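You operate a simulated robot arm through the tools that you are given. There is no shell and no other tool.

Carry out the task below with a simulated robot arm. There is one attempt and no reset: what you move stays moved.

## Task
Measure brass disc 57 and put it in the tray for its size.
Fine: use the black gauge and swing its arm back afterwards.

The check looks at the end state, three seconds after you hand in, the way a careful person would. Anything else that was tipped, shoved, dropped, spilled or broken makes it a failure.

## Robot
A 7-joint arm with a two-finger parallel gripper, fixed in place. Base frame: the origin is at the foot of the arm, x ahead of it, y to its left, z up; the work surface is at about z = 850. Units: mm, rad, N and s.
With the tool pointing down near the work surface it reaches from about 220 to 740 mm from the base axis. Its first joint turns from -2.897 to 2.897 rad. Payload 1.57 kg.
The TCP is the grasp point between the finger pads, 30 mm short of the fingertips. In the tool frame z runs along the fingers and y along their closing line. The gripper opens to 110 mm. The fingers are 24 mm wide and 12 mm thick; the gripper's body (48 by 112 mm) begins 78 mm behind the TCP.
Orientation is told as [roll, pitch, yaw] about the base's x, y, z axes, in that order, counted from this pose: with the fingers straight down and closing along the base's y, the tool's x points along the base's -x, its y along +y and its z along -z.

## Interface
- The arm moves only by the tool nudge_tool. Its argument "moves" is a list of rows, each a list of 3 entries, a list of its own where there are three numbers: the shift along the tool's x, y, z in mm, then the turn, a rotation vector about the tool's x, y, z in rad, then the finger opening in mm, from 0 to 110. In form: [[[tx, ty, tz], [ax, ay, az], gripper], ...]. A call has 1 to 20 rows; each row shifts and turns the commanded pose from where the row before left it, along the tool's axes as they then stand. A row lasts 0.2 s, in which the tool goes at most 50 mm and 0.15 rad; a call with a longer step from one row to the next is refused whole, and so is a gripper value outside its range. Where a pose cannot be reached the arm comes as near as it can. A force on the tool above 90 N (or 10 N above the force at the start of the call, whichever is more), or a blocked arm, ends the call early, and 0.2 s more pass. Each finger travels about 45 mm/s and halts on what it meets, pressing with about 43 N; the grip force reading is that of the motor and also rises with nothing between the fingers. The clock runs only during rows and for 0.2 s after the last one: add rows that do not move to give the fingers time. It gives the time, the measured TCP pose, the force on the tool (base axes), the opening and the grip force at its end, in the units of the frame above (readings bear some noise), with the torque about the TCP (base axes, N m) and any sound that the robot's microphone picked up.
- Cameras (640 x 400 px; columns grow to the right, rows downward): "scene" is fixed at [221.2, -651.1, 1581.6]; the picture's right is [0.99, -0.14, 0.00], its down [-0.06, -0.44, -0.90] and it looks along [0.13, 0.89, -0.44] (base axes); focal length 367 px, centre (320, 200). "wrist" rides on the gripper at [70, 16, -141] in the tool frame; the picture's right is [-0.23, 0.97, 0.00], its down [-0.85, -0.20, -0.48] and it looks along [-0.47, -0.11, 0.88] (tool axes); focal length 222 px, centre (320, 200). There is no depth. A picture from a camera that has moved, and an enlarged one, comes with that camera's place and axes in the base frame and with its lens.
- snapshot(camera): a new picture of that camera. The clock stands still meanwhile.
- move_column(by): slides the trunk up (or, below 0, down) by that many mm; the arm rides with it, the base frame stays. It gives what a move gives, with no picture.
- enlarge(camera, box): a new picture of the part [left, top, right, bottom] of that camera's present view, enlarged. The clock stands still meanwhile.
- finish_job(): hands the job in; it is judged then, once.

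Places have to be worked out from the pictures, the camera data and where the tool is seen. Open the gripper and draw the arm clear of the work before you hand the job in, unless the task says otherwise.

The tools are called after "Call:" by a JSON object that holds its "api" and its "payload". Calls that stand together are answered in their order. nudge_tool: Moves the arm, as the interface text tells. Its arguments: {"type":"object","properties":{"moves":{"type":"array"}},"required":["moves"]} The other tools are called the same way: move_column (by) slides the trunk up or down; snapshot (camera) takes a picture; enlarge (camera, box) takes an enlarged picture of a part of a camera's view; finish_job () hands the job in.

At the start:

```text
clock: 0.0
eef_pos: [388.9, 396.6, 1226.0]
tool_rot: [-0.001, 0.0, 0.0]
wrist_force: [0.6, -0.2, 0.6]
wrist_torque: [0.02, 0.0, 0.0]
opening: 109.9
gripper_force: 0.1
trunk travel left (down, up): [-525.0, 65.0]
```

scene: 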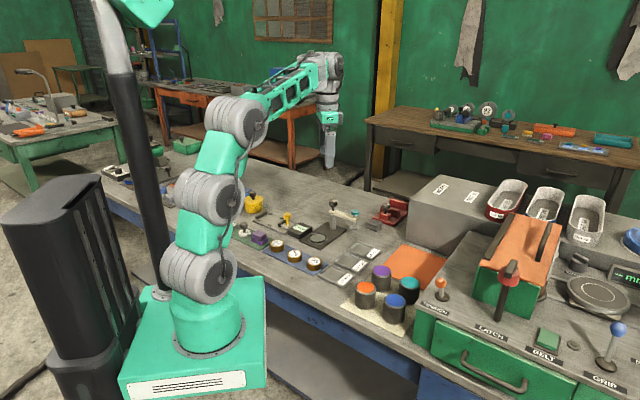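
wrist: 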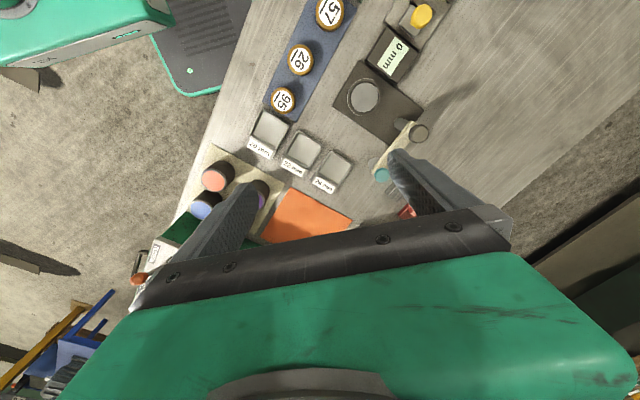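

I begin by looking closely at the bench with the discs, gauge and trays in both cameras.

Call:
{"api": "enlarge", "payload": {"camera": "scene", "box": [220, 180, 420, 305]}}

Call:
{"api": "enlarge", "payload": {"camera": "wrist", "box": [200, 0, 480, 220]}}

```text
3.20 times, centred on (320, 242) of scene
camera zoom: at [221.2, -651.1, 1581.6], right [0.99, -0.14, 0.0], down [-0.06, -0.44, -0.9], along [0.13, 0.89, -0.44], focal length 1174 px, centre (320, 64)
```

zoom: 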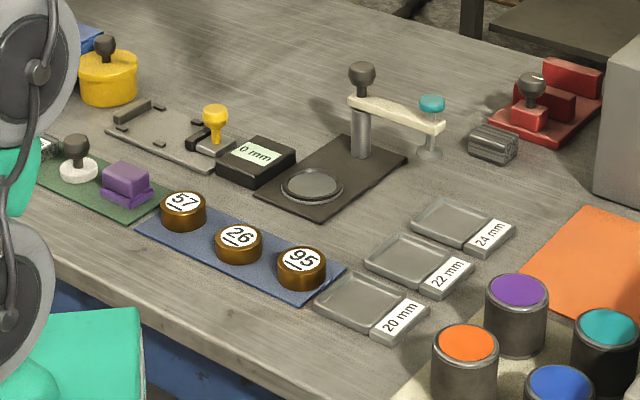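

```text
1.82 times, centred on (340, 110) of wrist
camera zoom: at [319.8, 413.2, 1368.1], right [0.23, 0.97, 0.0], down [0.85, -0.2, 0.48], along [0.47, -0.11, -0.88], focal length 404 px, centre (284, 364)
```

zoom: 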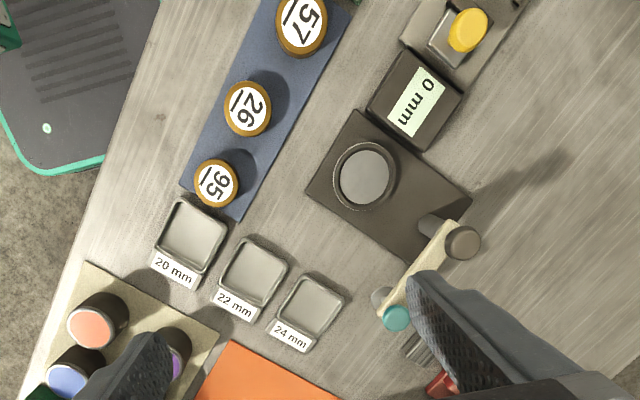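

The gauge seems to be a plate with a round seat, a post and a swinging arm with a teal plunger. I zoom in further to understand it before moving.

Call:
{"api": "enlarge", "payload": {"camera": "scene", "box": [290, 190, 370, 250]}}

Call:
{"api": "enlarge", "payload": {"camera": "scene", "box": [225, 195, 305, 245]}}

Call:
{"api": "enlarge", "payload": {"camera": "scene", "box": [255, 235, 335, 285]}}

Call:
{"api": "enlarge", "payload": {"camera": "scene", "box": [310, 235, 410, 300]}}

```text
6.67 times, centred on (330, 220) of scene
camera zoom: at [221.2, -651.1, 1581.6], right [0.99, -0.14, 0.0], down [-0.06, -0.44, -0.9], along [0.13, 0.89, -0.44], focal length 2446 px, centre (253, 67)
```

zoom: 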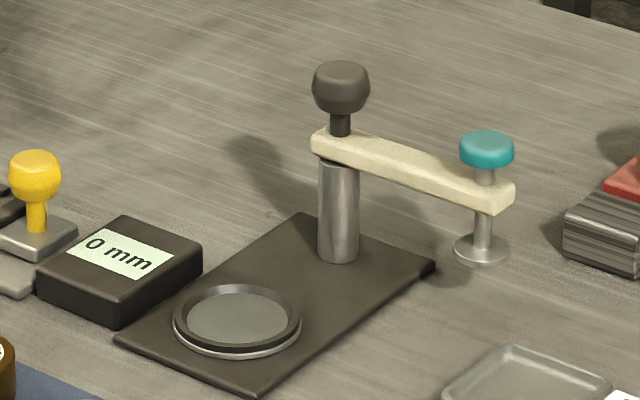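

```text
8.00 times, centred on (265, 220) of scene
camera zoom: at [221.2, -651.1, 1581.6], right [0.99, -0.14, 0.0], down [-0.06, -0.44, -0.9], along [0.13, 0.89, -0.44], focal length 2936 px, centre (760, 40)
```

zoom: 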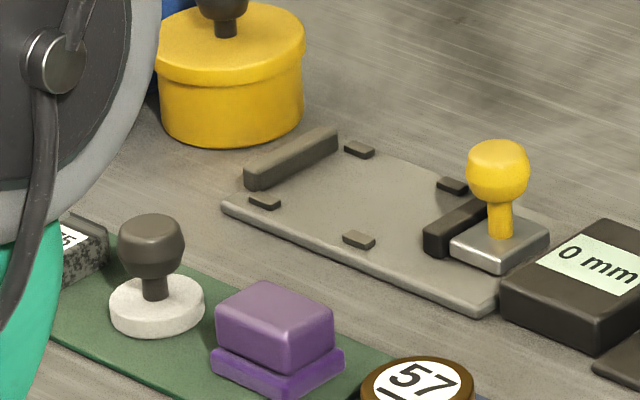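

```text
8.00 times, centred on (295, 260) of scene
camera zoom: at [221.2, -651.1, 1581.6], right [0.99, -0.14, 0.0], down [-0.06, -0.44, -0.9], along [0.13, 0.89, -0.44], focal length 2936 px, centre (520, -280)
```

zoom: 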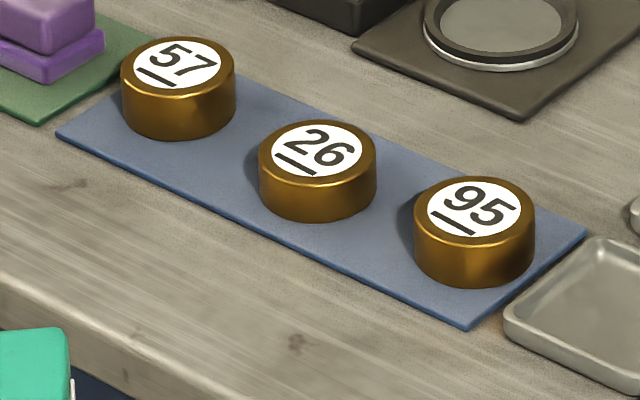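

```text
6.15 times, centred on (360, 268) of scene
camera zoom: at [221.2, -651.1, 1581.6], right [0.99, -0.14, 0.0], down [-0.06, -0.44, -0.9], along [0.13, 0.89, -0.44], focal length 2258 px, centre (74, -215)
```

zoom: 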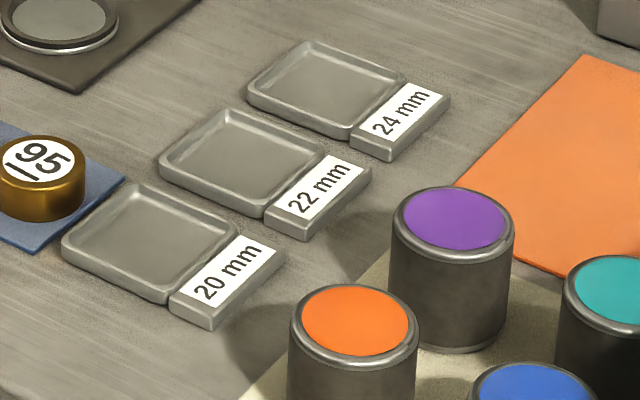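

The disc row runs at about 45° to the base axes, with disc 57 at roughly (229, 453). I move above it at height ~1050 and turn the tool −45° so the fingers close across the row.

Call:
{"api": "nudge_tool", "payload": {"moves": [[[16, 5.6, 17.6], [0, 0, 0], 109], [[16, 5.6, 17.6], [0, 0, 0], 109], [[16, 5.6, 17.6], [0, 0, 0], 109], [[16, 5.6, 17.6], [0, 0, 0], 109], [[16, 5.6, 17.6], [0, 0, 0], 109], [[16, 5.6, 17.6], [0, 0, 0], 109], [[16, 5.6, 17.6], [0, 0, 0], 109], [[16, 5.6, 17.6], [0, 0, 0], 109], [[16, 5.6, 17.6], [0, 0, 0], 109], [[16, 5.6, 17.6], [0, 0, 0], 109], [[0, 0, 0], [0, 0, 0.131], 109], [[0, 0, 0], [0, 0, 0.131], 109], [[0, 0, 0], [0, 0, 0.131], 109], [[0, 0, 0], [0, 0, 0.131], 109], [[0, 0, 0], [0, 0, 0.131], 109], [[0, 0, 0], [0, 0, 0.13], 109], [[0, 0, 0], [0, 0, 0], 109]]}}

Call:
{"api": "snapshot", "payload": {"camera": "wrist"}}

Call:
{"api": "snapshot", "payload": {"camera": "scene"}}

```text
clock: 3.6
eef_pos: [230.2, 452.6, 1051.2]
tool_rot: [0.001, 0.0, -0.786]
wrist_force: [-0.5, 0.3, -0.7]
wrist_torque: [0.02, -0.03, 0.01]
opening: 109.3
gripper_force: 0.1
trunk travel left (down, up): [-525.0, 65.0]
```

```text
taken
camera wrist: at [191.9, 514.4, 1192.5], right [0.85, 0.53, 0.0], down [0.46, -0.75, 0.48], along [0.25, -0.41, -0.88], focal length 222 px, centre (320, 200)
```

wrist: 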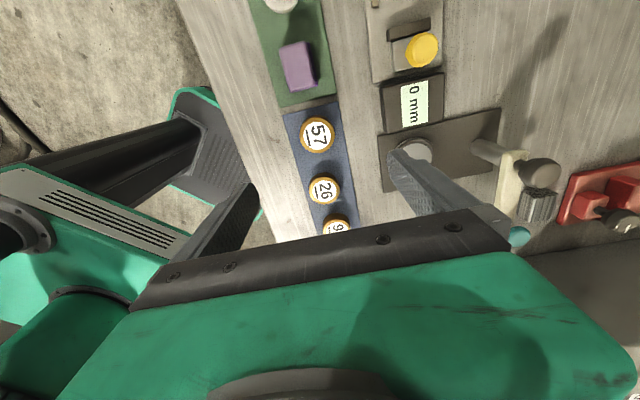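

```text
taken
```

scene: 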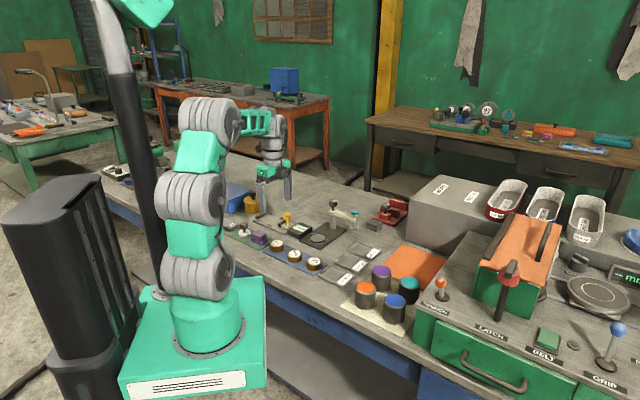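

Disc 57 seems to sit almost directly under the tool, around (225, 454). I descend to z ≈ 940 (fingertips ~35 mm over the disc top) with a narrower opening and look again.

Call:
{"api": "nudge_tool", "payload": {"moves": [[[0, 0, 18], [0, 0, 0], 100], [[0, 0, 18], [0, 0, 0], 92], [[0, 0, 18], [0, 0, 0], 84], [[0, 0, 18], [0, 0, 0], 80], [[0, 0, 18], [0, 0, 0], 80], [[0, 0, 18], [0, 0, 0], 80], [[0, 0, 0], [0, 0, 0], 80], [[0, 0, 0], [0, 0, 0], 80]]}}

Call:
{"api": "snapshot", "payload": {"camera": "wrist"}}

Call:
{"api": "enlarge", "payload": {"camera": "scene", "box": [225, 170, 325, 270]}}

```text
clock: 5.4
eef_pos: [231.6, 452.5, 943.8]
tool_rot: [0.001, 0.001, -0.786]
wrist_force: [-1.1, 0.0, -0.1]
wrist_torque: [-0.01, 0.02, 0.01]
opening: 80.0
gripper_force: 0.0
trunk travel left (down, up): [-525.0, 65.0]
```

```text
taken
camera wrist: at [192.7, 514.7, 1084.7], right [0.85, 0.53, 0.0], down [0.46, -0.75, 0.48], along [0.25, -0.41, -0.88], focal length 222 px, centre (320, 200)
```

wrist: 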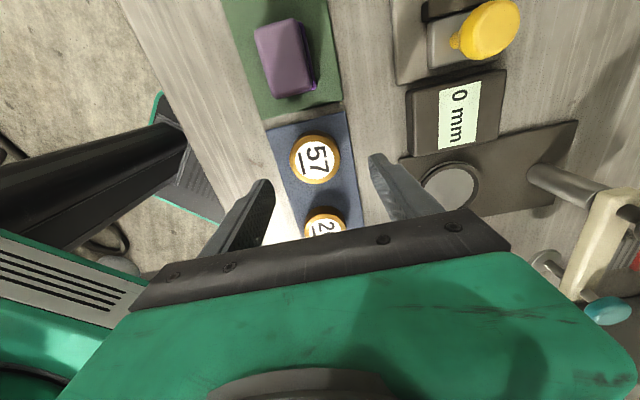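

```text
4.00 times, centred on (275, 220) of scene
camera zoom: at [221.2, -651.1, 1581.6], right [0.99, -0.14, 0.0], down [-0.06, -0.44, -0.9], along [0.13, 0.89, -0.44], focal length 1468 px, centre (500, 120)
```

zoom: 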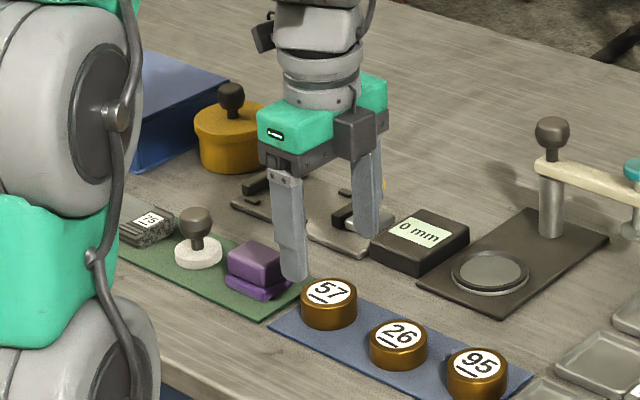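

The disc's label appears a few mm off the point under the tool. I take enlarged views to measure it precisely.

Call:
{"api": "enlarge", "payload": {"camera": "wrist", "box": [240, 120, 400, 220]}}

Call:
{"api": "enlarge", "payload": {"camera": "scene", "box": [260, 225, 310, 256]}}

```text
4.00 times, centred on (320, 170) of wrist
camera zoom: at [192.7, 514.7, 1084.7], right [0.85, 0.53, 0.0], down [0.46, -0.75, 0.48], along [0.25, -0.41, -0.88], focal length 888 px, centre (320, 320)
```

zoom: 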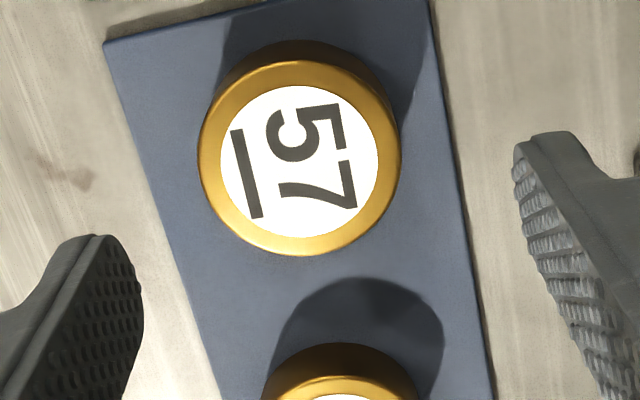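

```text
12.80 times, centred on (285, 240) of scene
camera zoom: at [221.2, -651.1, 1581.6], right [0.99, -0.14, 0.0], down [-0.06, -0.44, -0.9], along [0.13, 0.89, -0.44], focal length 4697 px, centre (768, -318)
```

zoom: 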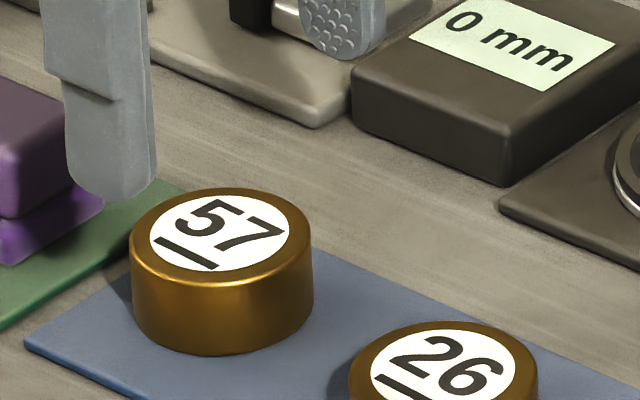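

The disc (50 mm wide, top ≈ z 873) is about 2 mm in tool +x and 5 mm in tool −y from the tool axis. I correct that and descend until the fingertips are about 10 mm above the disc's underside (TCP z ≈ 891).

Call:
{"api": "nudge_tool", "payload": {"moves": [[[2.1, -5.4, 0], [0, 0, 0], 80], [[0, 0, 13], [0, 0, 0], 80], [[0, 0, 13], [0, 0, 0], 80], [[0, 0, 13], [0, 0, 0], 80], [[0, 0, 13.8], [0, 0, 0], 80], [[0, 0, 0], [0, 0, 0], 80], [[0, 0, 0], [0, 0, 0], 80]]}}

Call:
{"api": "enlarge", "payload": {"camera": "wrist", "box": [240, 100, 400, 200]}}

Call:
{"api": "enlarge", "payload": {"camera": "scene", "box": [250, 205, 330, 255]}}

```text
clock: 7.0
eef_pos: [224.2, 449.7, 890.4]
tool_rot: [0.0, -0.001, -0.786]
wrist_force: [-0.2, 0.4, 0.2]
wrist_torque: [-0.01, 0.03, -0.01]
opening: 80.0
gripper_force: 0.1
trunk travel left (down, up): [-525.0, 65.0]
```

```text
4.00 times, centred on (320, 150) of wrist
camera zoom: at [187.0, 511.3, 1031.8], right [0.85, 0.53, 0.0], down [0.46, -0.75, 0.48], along [0.25, -0.41, -0.88], focal length 888 px, centre (320, 400)
```

zoom: 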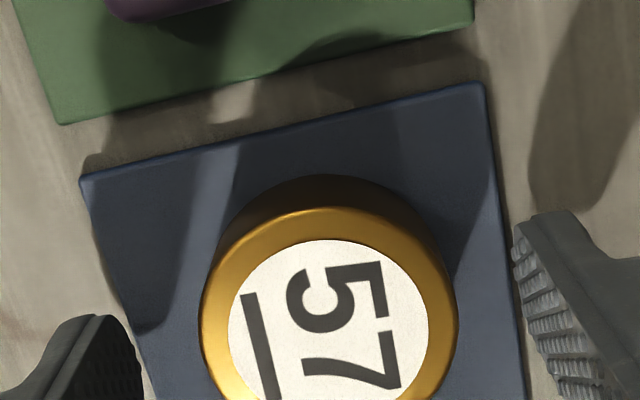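

```text
8.00 times, centred on (290, 230) of scene
camera zoom: at [221.2, -651.1, 1581.6], right [0.99, -0.14, 0.0], down [-0.06, -0.44, -0.9], along [0.13, 0.89, -0.44], focal length 2936 px, centre (560, -40)
```

zoom: 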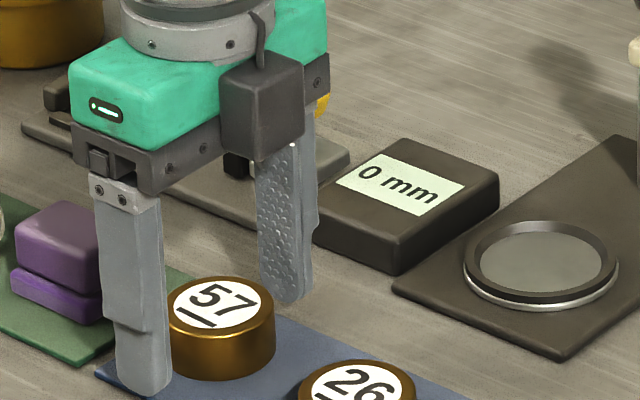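

The disc sits between the fingers within about 1.5 mm. I make that small correction and close the fingers on it.

Call:
{"api": "nudge_tool", "payload": {"moves": [[[-1.5, 1, 0], [0, 0, 0], 80], [[0, 0, 0], [0, 0, 0], 60], [[0, 0, 0], [0, 0, 0], 45], [[0, 0, 0], [0, 0, 0], 40], [[0, 0, 0], [0, 0, 0], 35], [[0, 0, 0], [0, 0, 0], 30], [[0, 0, 0], [0, 0, 0], 30], [[0, 0, 0], [0, 0, 0], 30]]}}

Call:
{"api": "enlarge", "payload": {"camera": "wrist", "box": [240, 100, 400, 200]}}

```text
clock: 8.8
eef_pos: [227.6, 449.6, 890.3]
tool_rot: [0.0, -0.001, -0.788]
wrist_force: [2.0, 3.2, 1.0]
wrist_torque: [0.14, -0.08, -0.06]
opening: 48.4
gripper_force: 43.2
trunk travel left (down, up): [-525.0, 65.0]
```

```text
4.00 times, centred on (320, 150) of wrist
camera zoom: at [189.0, 511.3, 1031.9], right [0.85, 0.53, 0.0], down [0.46, -0.75, 0.48], along [0.25, -0.41, -0.88], focal length 888 px, centre (320, 400)
```

zoom: 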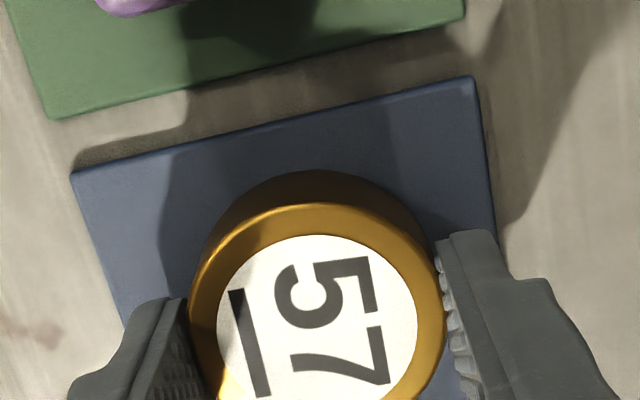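

The fingers hold the disc (48 mm, 43 N). I lift it straight up slowly by 60 mm and check it stays put.

Call:
{"api": "nudge_tool", "payload": {"moves": [[[0, 0, -3], [0, 0, 0], 30], [[0, 0, -6], [0, 0, 0], 30], [[0, 0, -9], [0, 0, 0], 30], [[0, 0, -12], [0, 0, 0], 30], [[0, 0, -12], [0, 0, 0], 30], [[0, 0, -12], [0, 0, 0], 30], [[0, 0, -6], [0, 0, 0], 30], [[0, 0, 0], [0, 0, 0], 30], [[0, 0, 0], [0, 0, 0], 30]]}}

Call:
{"api": "enlarge", "payload": {"camera": "wrist", "box": [240, 100, 400, 200]}}

Call:
{"api": "enlarge", "payload": {"camera": "scene", "box": [250, 195, 350, 258]}}

```text
clock: 10.8
eef_pos: [226.9, 450.3, 950.8]
tool_rot: [0.0, 0.0, -0.787]
wrist_force: [0.1, -0.1, -5.0]
wrist_torque: [-0.03, 0.02, -0.03]
opening: 48.3
gripper_force: 42.8
trunk travel left (down, up): [-525.0, 65.0]
```

```text
4.00 times, centred on (320, 150) of wrist
camera zoom: at [188.9, 510.7, 1090.9], right [0.85, 0.53, 0.0], down [0.46, -0.75, 0.48], along [0.25, -0.41, -0.88], focal length 888 px, centre (320, 400)
```

zoom: 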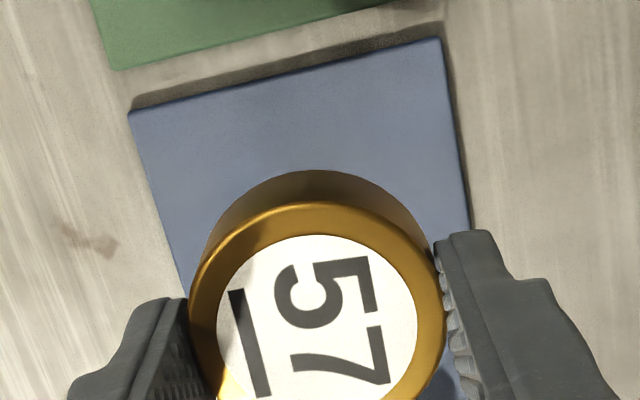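

```text
6.35 times, centred on (300, 226) of scene
camera zoom: at [221.2, -651.1, 1581.6], right [0.99, -0.14, 0.0], down [-0.06, -0.44, -0.9], along [0.13, 0.89, -0.44], focal length 2330 px, centre (447, 32)
```

zoom: 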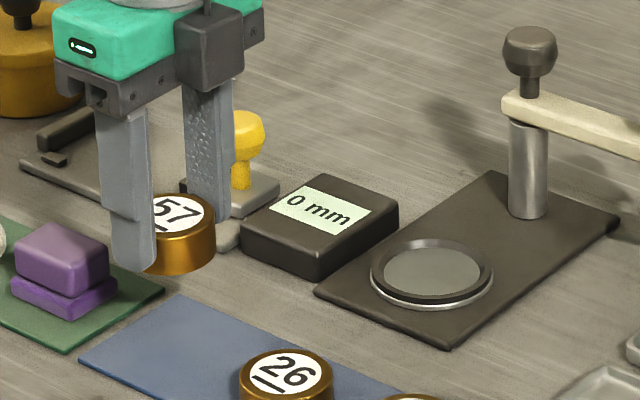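

The disc is held firmly (load ≈ 5 N) and hasn't slipped. I rise to z ≈ 1000 and move to a hover spot beside the seat so the wrist camera can see the ring past the disc.

Call:
{"api": "nudge_tool", "payload": {"moves": [[[0, 0, -16], [0, 0, 0], 30], [[0, 0, -17], [0, 0, 0], 30], [[0, 0, -16], [0, 0, 0], 30], [[-10, 8, 0], [0, 0, 0], 30], [[-18, 16, 0], [0, 0, 0], 30], [[-20, 18, 0], [0, 0, 0], 30], [[-20, 18, 0], [0, 0, 0], 30], [[-20, 18, 0], [0, 0, 0], 30], [[-20, 18, 0], [0, 0, 0], 30], [[-20, 18, 0], [0, 0, 0], 30], [[-18, 14.6, 0], [0, 0, 0], 30], [[-10.2, 8, 0], [0, 0, 0], 30], [[0, 0, 0], [0, 0, 0], 30], [[0, 0, 0], [0, 0, 0], 30]]}}

Call:
{"api": "snapshot", "payload": {"camera": "wrist"}}

Call:
{"api": "enlarge", "payload": {"camera": "wrist", "box": [240, 130, 400, 230]}}

Call:
{"api": "enlarge", "payload": {"camera": "wrist", "box": [240, 50, 400, 150]}}

```text
clock: 13.8
eef_pos: [432.2, 436.8, 1000.6]
tool_rot: [0.001, 0.001, -0.788]
wrist_force: [-1.1, -0.5, -3.5]
wrist_torque: [-0.04, -0.02, 0.0]
opening: 48.3
gripper_force: 42.5
trunk travel left (down, up): [-525.0, 65.0]
```

```text
taken
camera wrist: at [394.0, 497.8, 1140.7], right [0.85, 0.53, 0.0], down [0.46, -0.75, 0.48], along [0.25, -0.41, -0.88], focal length 222 px, centre (320, 200)
```

wrist: 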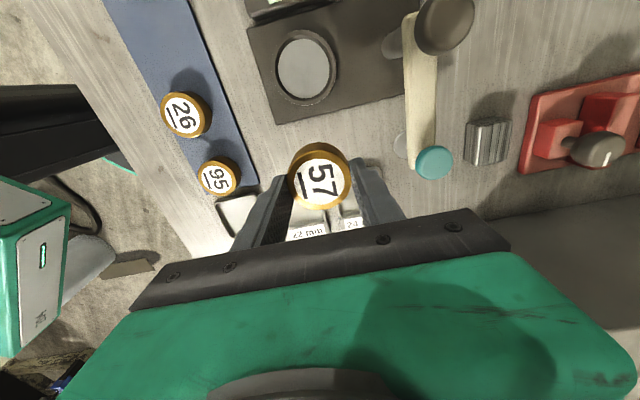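

```text
4.00 times, centred on (320, 180) of wrist
camera zoom: at [394.0, 497.8, 1140.7], right [0.85, 0.53, 0.0], down [0.46, -0.75, 0.48], along [0.25, -0.41, -0.88], focal length 888 px, centre (320, 280)
```

zoom: 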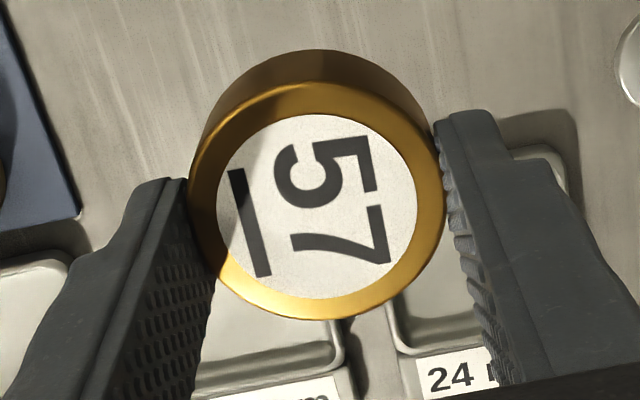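

```text
4.00 times, centred on (320, 100) of wrist
camera zoom: at [394.0, 497.8, 1140.7], right [0.85, 0.53, 0.0], down [0.46, -0.75, 0.48], along [0.25, -0.41, -0.88], focal length 888 px, centre (320, 600)
```

zoom: 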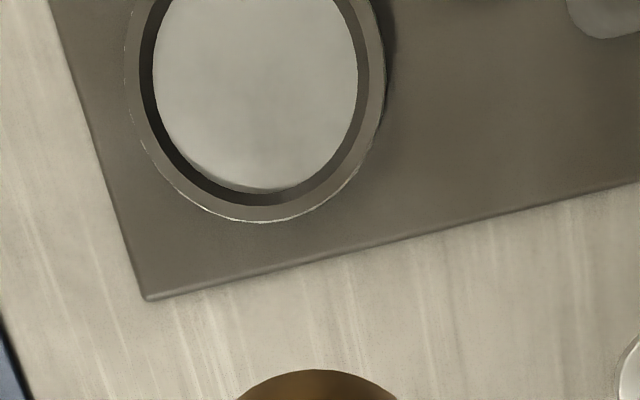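

The ring is visible clearly now. I zoom onto the whole ring to measure its centre.

Call:
{"api": "enlarge", "payload": {"camera": "wrist", "box": [240, 20, 368, 120]}}

Call:
{"api": "enlarge", "payload": {"camera": "scene", "box": [295, 190, 375, 250]}}

```text
4.00 times, centred on (304, 70) of wrist
camera zoom: at [394.0, 497.8, 1140.7], right [0.85, 0.53, 0.0], down [0.46, -0.75, 0.48], along [0.25, -0.41, -0.88], focal length 888 px, centre (384, 720)
```

zoom: 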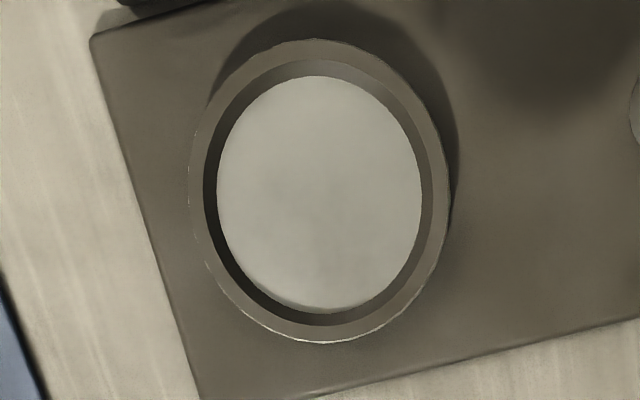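

```text
6.67 times, centred on (335, 220) of scene
camera zoom: at [221.2, -651.1, 1581.6], right [0.99, -0.14, 0.0], down [-0.06, -0.44, -0.9], along [0.13, 0.89, -0.44], focal length 2446 px, centre (220, 67)
```

zoom: 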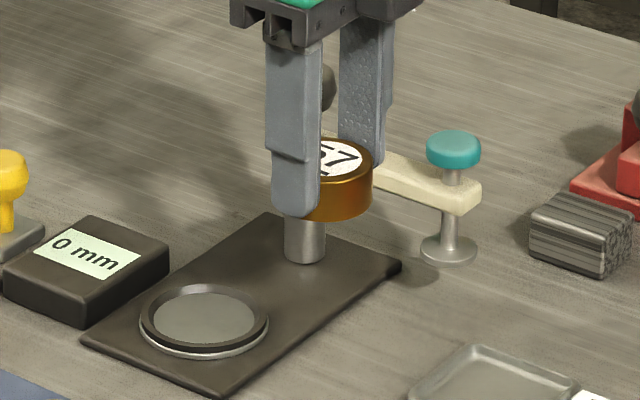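

Measured in the tool frame, the seat centre is at about (82, 0.7) and the held disc at (0.5, −1.0), so I shift (81.8, 1.7) to be over the seat, then come down to about 40 mm above it for another check.

Call:
{"api": "nudge_tool", "payload": {"moves": [[[10, 0.2, 0], [0, 0, 0], 30], [[16, 0.3, 0], [0, 0, 0], 30], [[16, 0.3, 0], [0, 0, 0], 30], [[16, 0.3, 0], [0, 0, 0], 30], [[14, 0.3, 0], [0, 0, 0], 30], [[9.8, 0.3, 0], [0, 0, 0], 30], [[0, 0, 12], [0, 0, 0], 30], [[0, 0, 16], [0, 0, 0], 30], [[0, 0, 16], [0, 0, 0], 30], [[0, 0, 12], [0, 0, 0], 30], [[0, 0, 8], [0, 0, 0], 30], [[0, 0, 0], [0, 0, 0], 30], [[0, 0, 0], [0, 0, 0], 30]]}}

Call:
{"api": "enlarge", "payload": {"camera": "wrist", "box": [240, 110, 400, 210]}}

Call:
{"api": "enlarge", "payload": {"camera": "scene", "box": [290, 195, 370, 250]}}

```text
clock: 16.6
eef_pos: [376.6, 496.4, 934.2]
tool_rot: [0.0, 0.0, -0.785]
wrist_force: [0.8, -0.4, -4.0]
wrist_torque: [-0.02, -0.02, 0.0]
opening: 48.3
gripper_force: 43.5
trunk travel left (down, up): [-525.0, 65.0]
```

```text
4.00 times, centred on (320, 160) of wrist
camera zoom: at [338.1, 557.3, 1076.6], right [0.85, 0.53, 0.0], down [0.46, -0.75, 0.48], along [0.25, -0.41, -0.88], focal length 888 px, centre (320, 360)
```

zoom: 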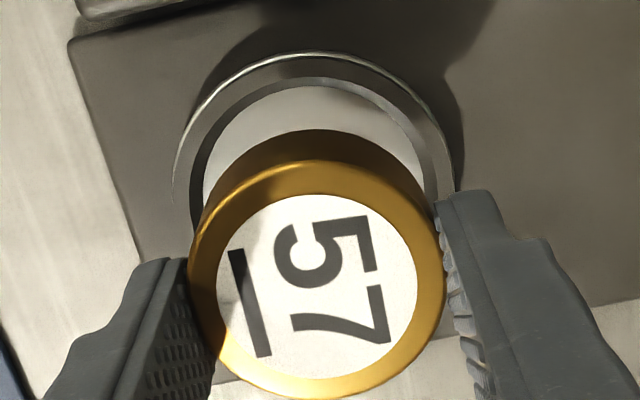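

```text
7.27 times, centred on (330, 222) of scene
camera zoom: at [221.2, -651.1, 1581.6], right [0.99, -0.14, 0.0], down [-0.06, -0.44, -0.9], along [0.13, 0.89, -0.44], focal length 2669 px, centre (247, 36)
```

zoom: 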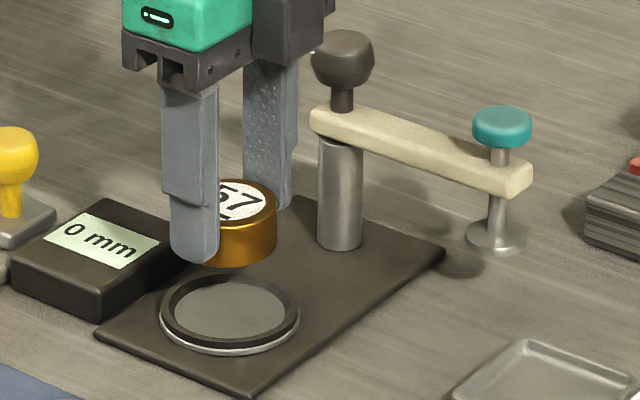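

The seat is centred under the disc to within ~1 mm laterally. I correct by (−0.2, −1.0) and descend 32 mm, then inspect before touching down.

Call:
{"api": "nudge_tool", "payload": {"moves": [[[-0.2, -1.0, 0], [0, 0, 0], 30], [[0, 0, 8], [0, 0, 0], 30], [[0, 0, 9], [0, 0, 0], 30], [[0, 0, 8], [0, 0, 0], 30], [[0, 0, 5], [0, 0, 0], 30], [[0, 0, 2], [0, 0, 0], 30], [[0, 0, 0], [0, 0, 0], 30], [[0, 0, 0], [0, 0, 0], 30]]}}

Call:
{"api": "enlarge", "payload": {"camera": "wrist", "box": [240, 110, 400, 210]}}

Call:
{"api": "enlarge", "payload": {"camera": "scene", "box": [290, 205, 346, 245]}}

```text
clock: 18.4
eef_pos: [375.5, 493.7, 902.6]
tool_rot: [0.0, 0.001, -0.785]
wrist_force: [-0.3, -0.9, -3.1]
wrist_torque: [0.0, -0.03, 0.0]
opening: 48.5
gripper_force: 43.0
trunk travel left (down, up): [-525.0, 65.0]
```

```text
4.00 times, centred on (320, 160) of wrist
camera zoom: at [338.0, 555.8, 1043.9], right [0.85, 0.53, 0.0], down [0.46, -0.75, 0.48], along [0.25, -0.41, -0.88], focal length 888 px, centre (320, 360)
```

zoom: 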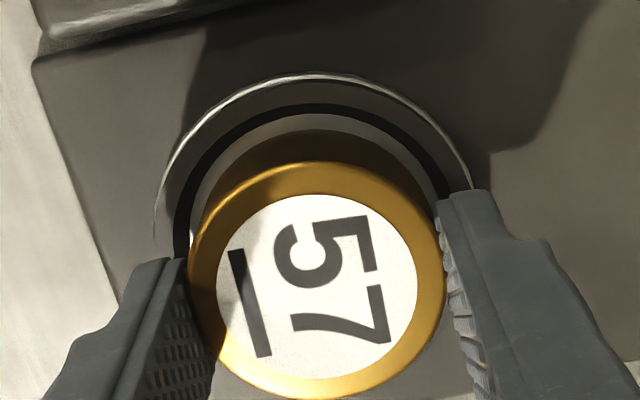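

```text
10.00 times, centred on (318, 225) of scene
camera zoom: at [221.2, -651.1, 1581.6], right [0.99, -0.14, 0.0], down [-0.06, -0.44, -0.9], along [0.13, 0.89, -0.44], focal length 3670 px, centre (340, -50)
```

zoom: 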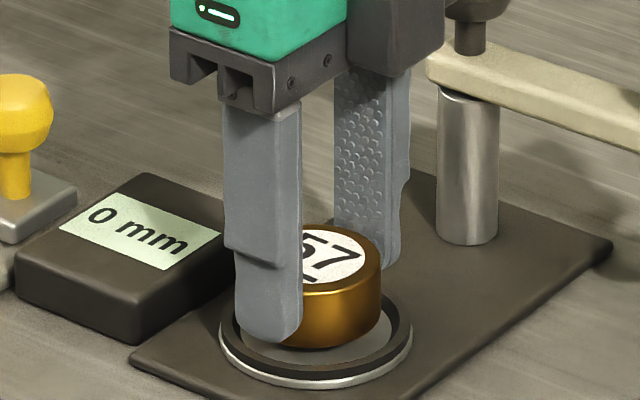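

The disc is well centred within the ring with several mm left to go. I lower in small steps while watching the force.

Call:
{"api": "nudge_tool", "payload": {"moves": [[[0, 0, 1.5], [0, 0, 0], 30], [[0, 0, 1.5], [0, 0, 0], 30], [[0, 0, 0], [0, 0, 0], 30], [[0, 0, 0], [0, 0, 0], 30]]}}

Call:
{"api": "enlarge", "payload": {"camera": "scene", "box": [290, 205, 346, 245]}}

```text
clock: 19.4
eef_pos: [375.9, 494.4, 899.5]
tool_rot: [0.0, 0.0, -0.785]
wrist_force: [-0.3, -0.4, -4.4]
wrist_torque: [-0.03, -0.01, 0.01]
opening: 48.4
gripper_force: 42.9
trunk travel left (down, up): [-525.0, 65.0]
```

```text
10.00 times, centred on (318, 225) of scene
camera zoom: at [221.2, -651.1, 1581.6], right [0.99, -0.14, 0.0], down [-0.06, -0.44, -0.9], along [0.13, 0.89, -0.44], focal length 3670 px, centre (340, -50)
```

zoom: 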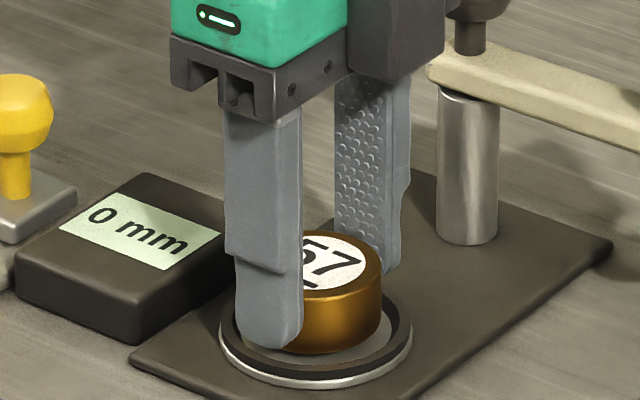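

No contact yet (load unchanged). I continue lowering 2 mm at a time.

Call:
{"api": "nudge_tool", "payload": {"moves": [[[0, 0, 1], [0, 0, 0], 30], [[0, 0, 1], [0, 0, 0], 30], [[0, 0, 0], [0, 0, 0], 30]]}}

Call:
{"api": "nudge_tool", "payload": {"moves": [[[0, 0, 1], [0, 0, 0], 30], [[0, 0, 0], [0, 0, 0], 30]]}}

```text
clock: 20.2
eef_pos: [374.6, 494.7, 898.4]
tool_rot: [0.0, 0.0, -0.786]
wrist_force: [0.7, 0.3, -3.8]
wrist_torque: [0.01, -0.02, 0.0]
opening: 48.6
gripper_force: 43.0
trunk travel left (down, up): [-525.0, 65.0]
```

```text
clock: 20.8
eef_pos: [375.8, 495.0, 897.2]
tool_rot: [-0.001, -0.001, -0.785]
wrist_force: [0.2, 0.4, -3.5]
wrist_torque: [-0.01, -0.02, -0.01]
opening: 48.4
gripper_force: 42.5
trunk travel left (down, up): [-525.0, 65.0]
```

Still no contact at z ≈ 897. I look at the gap, and then keep stepping 1 mm.

Call:
{"api": "nudge_tool", "payload": {"moves": [[[0, 0, 1], [0, 0, 0], 30], [[0, 0, 0], [0, 0, 0], 30]]}}

Call:
{"api": "enlarge", "payload": {"camera": "scene", "box": [300, 220, 340, 248]}}

Call:
{"api": "enlarge", "payload": {"camera": "wrist", "box": [240, 110, 400, 210]}}

```text
clock: 21.4
eef_pos: [375.5, 495.1, 896.9]
tool_rot: [0.001, 0.001, -0.785]
wrist_force: [-0.7, -0.9, 0.4]
wrist_torque: [-0.05, 0.13, 0.03]
opening: 48.2
gripper_force: 43.2
trunk travel left (down, up): [-525.0, 65.0]
```

```text
14.29 times, centred on (320, 234) of scene
camera zoom: at [221.2, -651.1, 1581.6], right [0.99, -0.14, 0.0], down [-0.06, -0.44, -0.9], along [0.13, 0.89, -0.44], focal length 5242 px, centre (320, -286)
```

zoom: 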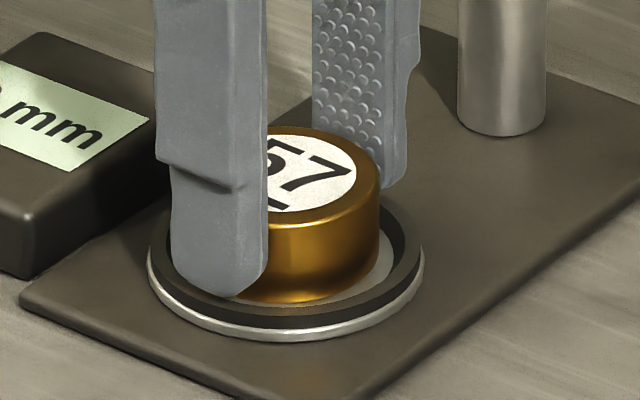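

```text
4.00 times, centred on (320, 160) of wrist
camera zoom: at [338.0, 555.4, 1038.0], right [0.85, 0.53, 0.0], down [0.46, -0.75, 0.48], along [0.25, -0.41, -0.88], focal length 888 px, centre (320, 360)
```

zoom: 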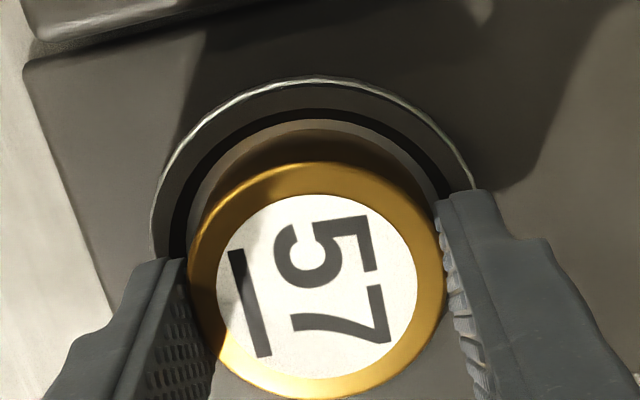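

The load has transferred (force now ≈ 0), so the disc is resting on the seat. I open the fingers slowly, just enough to release it.

Call:
{"api": "nudge_tool", "payload": {"moves": [[[0, 0, 0], [0, 0, 0], 47], [[0, 0, 0], [0, 0, 0], 49], [[0, 0, 0], [0, 0, 0], 51], [[0, 0, 0], [0, 0, 0], 54], [[0, 0, 0], [0, 0, 0], 58], [[0, 0, 0], [0, 0, 0], 62], [[0, 0, 0], [0, 0, 0], 62]]}}

Call:
{"api": "enlarge", "payload": {"camera": "scene", "box": [300, 220, 340, 248]}}

Call:
{"api": "enlarge", "payload": {"camera": "wrist", "box": [240, 110, 400, 210]}}

```text
clock: 23.0
eef_pos: [376.7, 493.5, 896.5]
tool_rot: [-0.001, -0.002, -0.785]
wrist_force: [-1.1, 0.5, 1.0]
wrist_torque: [0.0, -0.01, 0.01]
opening: 62.1
gripper_force: 0.1
trunk travel left (down, up): [-525.0, 65.0]
```

```text
14.29 times, centred on (320, 234) of scene
camera zoom: at [221.2, -651.1, 1581.6], right [0.99, -0.14, 0.0], down [-0.06, -0.44, -0.9], along [0.13, 0.89, -0.44], focal length 5242 px, centre (320, -286)
```

zoom: 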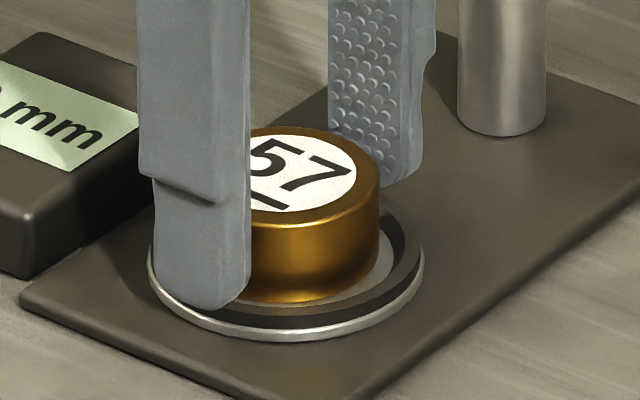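

```text
4.00 times, centred on (320, 160) of wrist
camera zoom: at [338.0, 555.3, 1037.5], right [0.85, 0.53, 0.0], down [0.46, -0.75, 0.48], along [0.25, -0.41, -0.88], focal length 888 px, centre (320, 360)
```

zoom: 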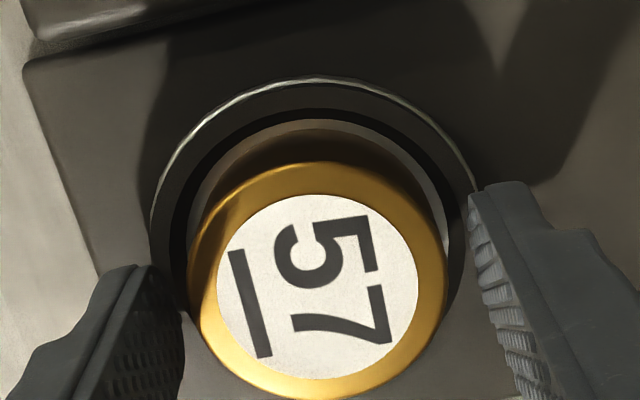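

The disc sits flat on the seat, with the fingers free. I lift straight up to z ≈ 1010.

Call:
{"api": "nudge_tool", "payload": {"moves": [[[0, 0, -3], [0, 0, 0], 64], [[0, 0, -6], [0, 0, 0], 66], [[0, 0, -12], [0, 0, 0], 70], [[0, 0, -18], [0, 0, 0], 70], [[0, 0, -20], [0, 0, 0], 70], [[0, 0, -20], [0, 0, 0], 70], [[0, 0, -20], [0, 0, 0], 70], [[0, 0, -14], [0, 0, 0], 70], [[0, 0, 0], [0, 0, 0], 70]]}}

Call:
{"api": "snapshot", "payload": {"camera": "wrist"}}

Call:
{"api": "enlarge", "payload": {"camera": "scene", "box": [280, 180, 370, 250]}}

```text
clock: 25.0
eef_pos: [375.4, 494.4, 1009.7]
tool_rot: [0.0, 0.0, -0.786]
wrist_force: [0.1, 1.0, -1.4]
wrist_torque: [-0.01, 0.0, 0.0]
opening: 70.1
gripper_force: 0.0
trunk travel left (down, up): [-525.0, 65.0]
```

```text
taken
camera wrist: at [337.2, 556.3, 1151.7], right [0.85, 0.53, 0.0], down [0.46, -0.75, 0.48], along [0.25, -0.41, -0.88], focal length 222 px, centre (320, 200)
```

wrist: 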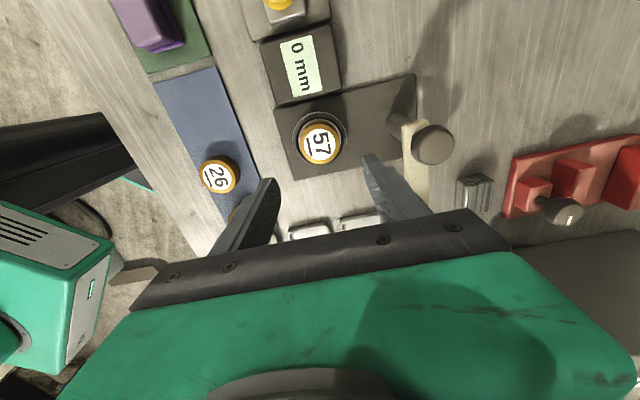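

```text
5.71 times, centred on (325, 215) of scene
camera zoom: at [221.2, -651.1, 1581.6], right [0.99, -0.14, 0.0], down [-0.06, -0.44, -0.9], along [0.13, 0.89, -0.44], focal length 2097 px, centre (291, 114)
```

zoom: 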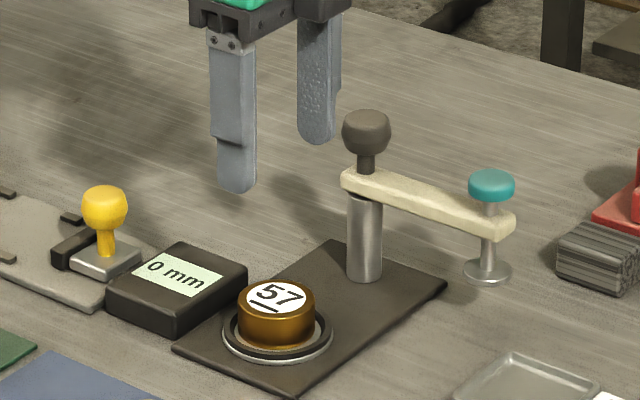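

Disc 57 sits in the seat. Next I rotate the tool half a turn (to yaw ≈ +135°) while rising 50 mm, so that the fingers can cage the teal plunger and follow the arm's 90° swing within joint range.

Call:
{"api": "nudge_tool", "payload": {"moves": [[[0, 0, -5], [0, 0, -0.1], 70], [[0, 0, -5], [0, 0, -0.148], 70], [[0, 0, -5], [0, 0, -0.148], 70], [[0, 0, -5], [0, 0, -0.148], 70], [[0, 0, -5], [0, 0, -0.148], 70], [[0, 0, -5], [0, 0, -0.148], 70], [[0, 0, -5], [0, 0, -0.148], 70], [[0, 0, -5], [0, 0, -0.148], 70], [[0, 0, -5], [0, 0, -0.148], 70], [[0, 0, -5], [0, 0, -0.148], 70], [[0, 0, 0], [0, 0, -0.148], 70], [[0, 0, 0], [0, 0, -0.148], 70], [[0, 0, 0], [0, 0, -0.148], 70], [[0, 0, 0], [0, 0, -0.148], 70], [[0, 0, 0], [0, 0, -0.148], 70], [[0, 0, 0], [0, 0, -0.148], 70], [[0, 0, 0], [0, 0, -0.148], 70], [[0, 0, 0], [0, 0, -0.148], 70], [[0, 0, 0], [0, 0, -0.148], 70], [[0, 0, 0], [0, 0, -0.148], 70]]}}

Call:
{"api": "snapshot", "payload": {"camera": "wrist"}}

```text
clock: 29.2
eef_pos: [376.5, 494.2, 1058.2]
tool_rot: [0.0, 0.0, 2.128]
wrist_force: [-0.5, -0.4, 0.7]
wrist_torque: [-0.01, -0.01, 0.01]
opening: 69.9
gripper_force: 0.1
trunk travel left (down, up): [-525.0, 65.0]
```

```text
taken
camera wrist: at [399.7, 426.7, 1200.5], right [-0.95, -0.32, 0.0], down [-0.28, 0.83, 0.48], along [-0.15, 0.45, -0.88], focal length 222 px, centre (320, 200)
```

wrist: 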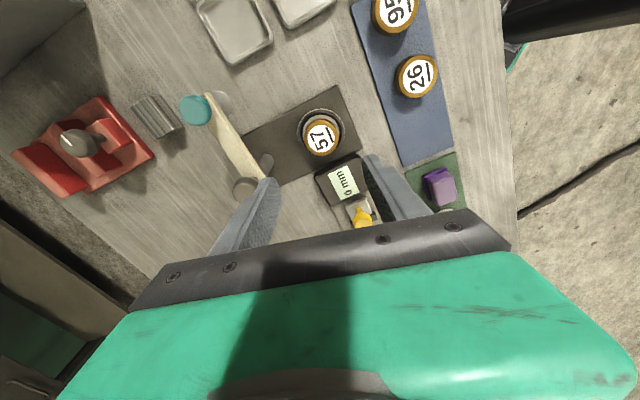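

The rotation went through. I enlarge this new view of the gauge to measure the plunger and post positions.

Call:
{"api": "enlarge", "payload": {"camera": "wrist", "box": [160, 70, 320, 210]}}

```text
2.86 times, centred on (240, 140) of wrist
camera zoom: at [399.7, 426.7, 1200.5], right [-0.95, -0.32, 0.0], down [-0.28, 0.83, 0.48], along [-0.15, 0.45, -0.88], focal length 635 px, centre (549, 371)
```

zoom: 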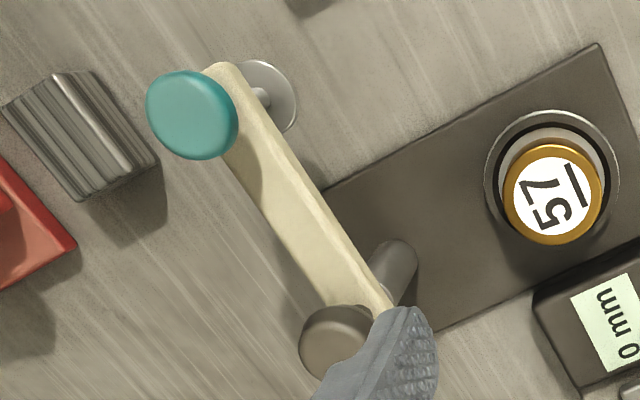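

The post axis is at about (444.5, 562.4), the plunger at (513, 495) and the seat at (375, 495), so the arm has to swing ~91° clockwise on a ~96.5 mm radius. I move above the plunger and align the tool x axis with the arm.

Call:
{"api": "nudge_tool", "payload": {"moves": [[[5, -8.2, 0], [0, 0, 0], 60], [[10, -16, 0], [0, 0, 0], 60], [[12, -20, 0], [0, 0, 0], 60], [[12, -20, 0], [0, 0, 0], 60], [[12, -20, 0], [0, 0, 0], 60], [[10.6, -16, 0], [0, 0, 0], 60], [[10, -16, 0], [0, 0, 0], 60], [[0, 0, 0], [0, 0, -0.118], 60], [[0, 0, 0], [0, 0, -0.119], 60], [[0, 0, 0], [0, 0, 0], 60], [[0, 0, 0], [0, 0, 0], 60]]}}

Call:
{"api": "snapshot", "payload": {"camera": "wrist"}}

Call:
{"api": "enlarge", "payload": {"camera": "scene", "box": [300, 160, 400, 240]}}

```text
clock: 31.6
eef_pos: [502.5, 495.4, 1058.4]
tool_rot: [0.0, 0.001, 2.364]
wrist_force: [-0.9, 0.7, -0.3]
wrist_torque: [0.0, 0.03, -0.03]
opening: 60.4
gripper_force: 0.1
out of reach, approached as far as the arm can: row 7
trunk travel left (down, up): [-525.0, 65.0]
```

```text
taken
camera wrist: at [540.9, 434.8, 1200.2], right [-0.84, -0.53, 0.0], down [-0.47, 0.74, 0.48], along [-0.26, 0.4, -0.88], focal length 222 px, centre (320, 200)
```

wrist: 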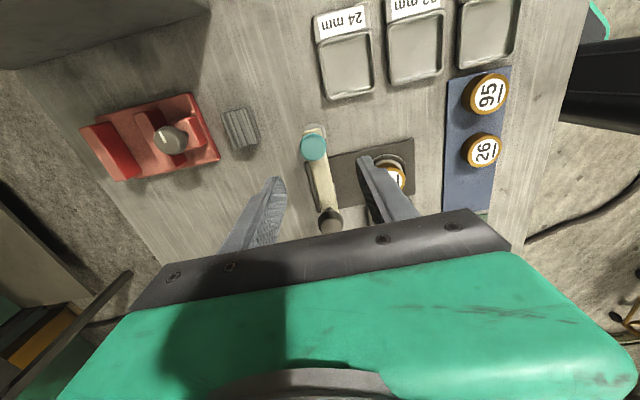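

```text
5.00 times, centred on (350, 200) of scene
camera zoom: at [221.2, -651.1, 1581.6], right [0.99, -0.14, 0.0], down [-0.06, -0.44, -0.9], along [0.13, 0.89, -0.44], focal length 1835 px, centre (170, 200)
```

zoom: 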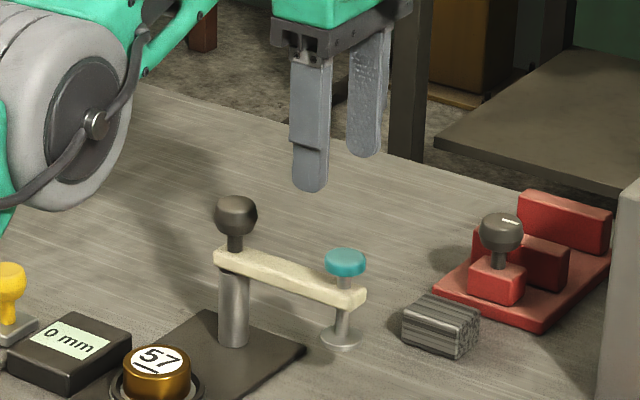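

The point was slightly out of reach at this height (stopped at radius ≈ 705). Reach is better when the arm works lower relative to its shoulder, so I raise the trunk by 60 mm, then lower the arm.

Call:
{"api": "move_column", "payload": {"by": 60}}

```text
clock: 32.6
eef_pos: [502.7, 495.3, 1118.4]
tool_rot: [0.0, -0.001, 2.362]
wrist_force: [-1.0, -0.6, 0.3]
wrist_torque: [0.03, -0.01, -0.02]
opening: 59.8
gripper_force: 0.0
trunk travel left (down, up): [-585.0, 5.0]
```

Now I lower straight down 95 mm (fingertips to z ≈ 993, still above everything) and re-read the position.

Call:
{"api": "nudge_tool", "payload": {"moves": [[[0, 0, 15], [0, 0, 0], 60], [[0, 0, 20], [0, 0, 0], 60], [[0, 0, 20], [0, 0, 0], 60], [[0, 0, 20], [0, 0, 0], 60], [[0, 0, 20], [0, 0, 0], 60], [[0, 0, 0], [0, 0, 0], 60], [[0, 0, 0], [0, 0, 0], 60]]}}

Call:
{"api": "enlarge", "payload": {"camera": "wrist", "box": [240, 100, 400, 220]}}

Call:
{"api": "enlarge", "payload": {"camera": "scene", "box": [300, 160, 400, 240]}}

```text
clock: 34.2
eef_pos: [501.5, 494.1, 1024.4]
tool_rot: [0.001, 0.0, 2.363]
wrist_force: [-0.9, 1.1, -0.6]
wrist_torque: [0.01, -0.03, 0.02]
opening: 60.1
gripper_force: 0.1
trunk travel left (down, up): [-585.0, 5.0]
```

```text
3.33 times, centred on (320, 160) of wrist
camera zoom: at [540.7, 434.4, 1165.0], right [-0.85, -0.53, 0.0], down [-0.47, 0.74, 0.48], along [-0.26, 0.4, -0.88], focal length 740 px, centre (320, 333)
```

zoom: 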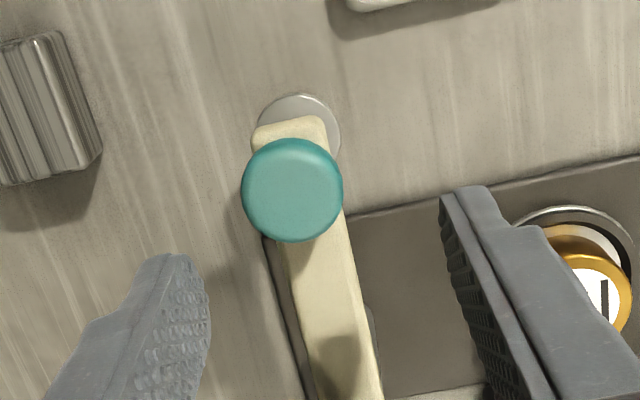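

```text
5.00 times, centred on (350, 200) of scene
camera zoom: at [221.2, -651.1, 1581.6], right [0.99, -0.14, 0.0], down [-0.06, -0.44, -0.9], along [0.13, 0.89, -0.44], focal length 1835 px, centre (170, 200)
```

zoom: 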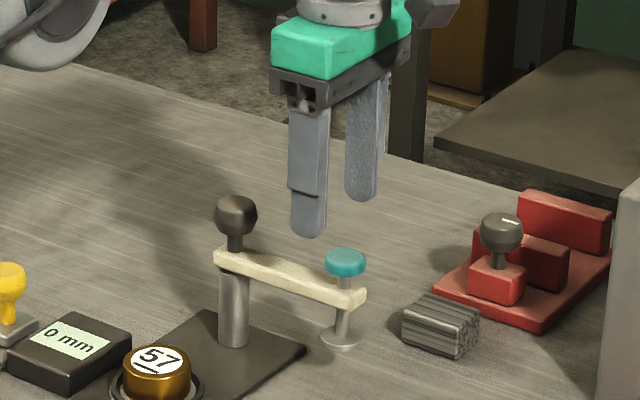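

The plunger is 7.4 mm out along tool x and 7 mm in tool −y. I shift there and check that it's reachable.

Call:
{"api": "nudge_tool", "payload": {"moves": [[[3.7, -3.5, 0], [0, 0, 0], 60], [[3.7, -3.5, 0], [0, 0, 0], 60], [[0, 0, 0], [0, 0, 0], 60], [[0, 0, 0], [0, 0, 0], 60]]}}

Call:
{"api": "enlarge", "payload": {"camera": "wrist", "box": [240, 100, 400, 220]}}

```text
clock: 35.2
eef_pos: [512.7, 494.9, 1024.3]
tool_rot: [-0.001, 0.002, 2.364]
wrist_force: [-0.2, -0.9, 0.4]
wrist_torque: [0.0, 0.03, 0.03]
opening: 59.9
gripper_force: 0.1
trunk travel left (down, up): [-585.0, 5.0]
```

```text
3.33 times, centred on (320, 160) of wrist
camera zoom: at [550.8, 434.1, 1165.4], right [-0.85, -0.53, 0.0], down [-0.47, 0.74, 0.48], along [-0.26, 0.4, -0.88], focal length 740 px, centre (320, 333)
```

zoom: 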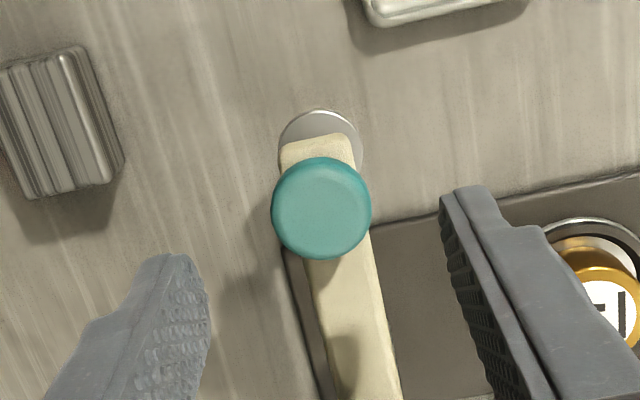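

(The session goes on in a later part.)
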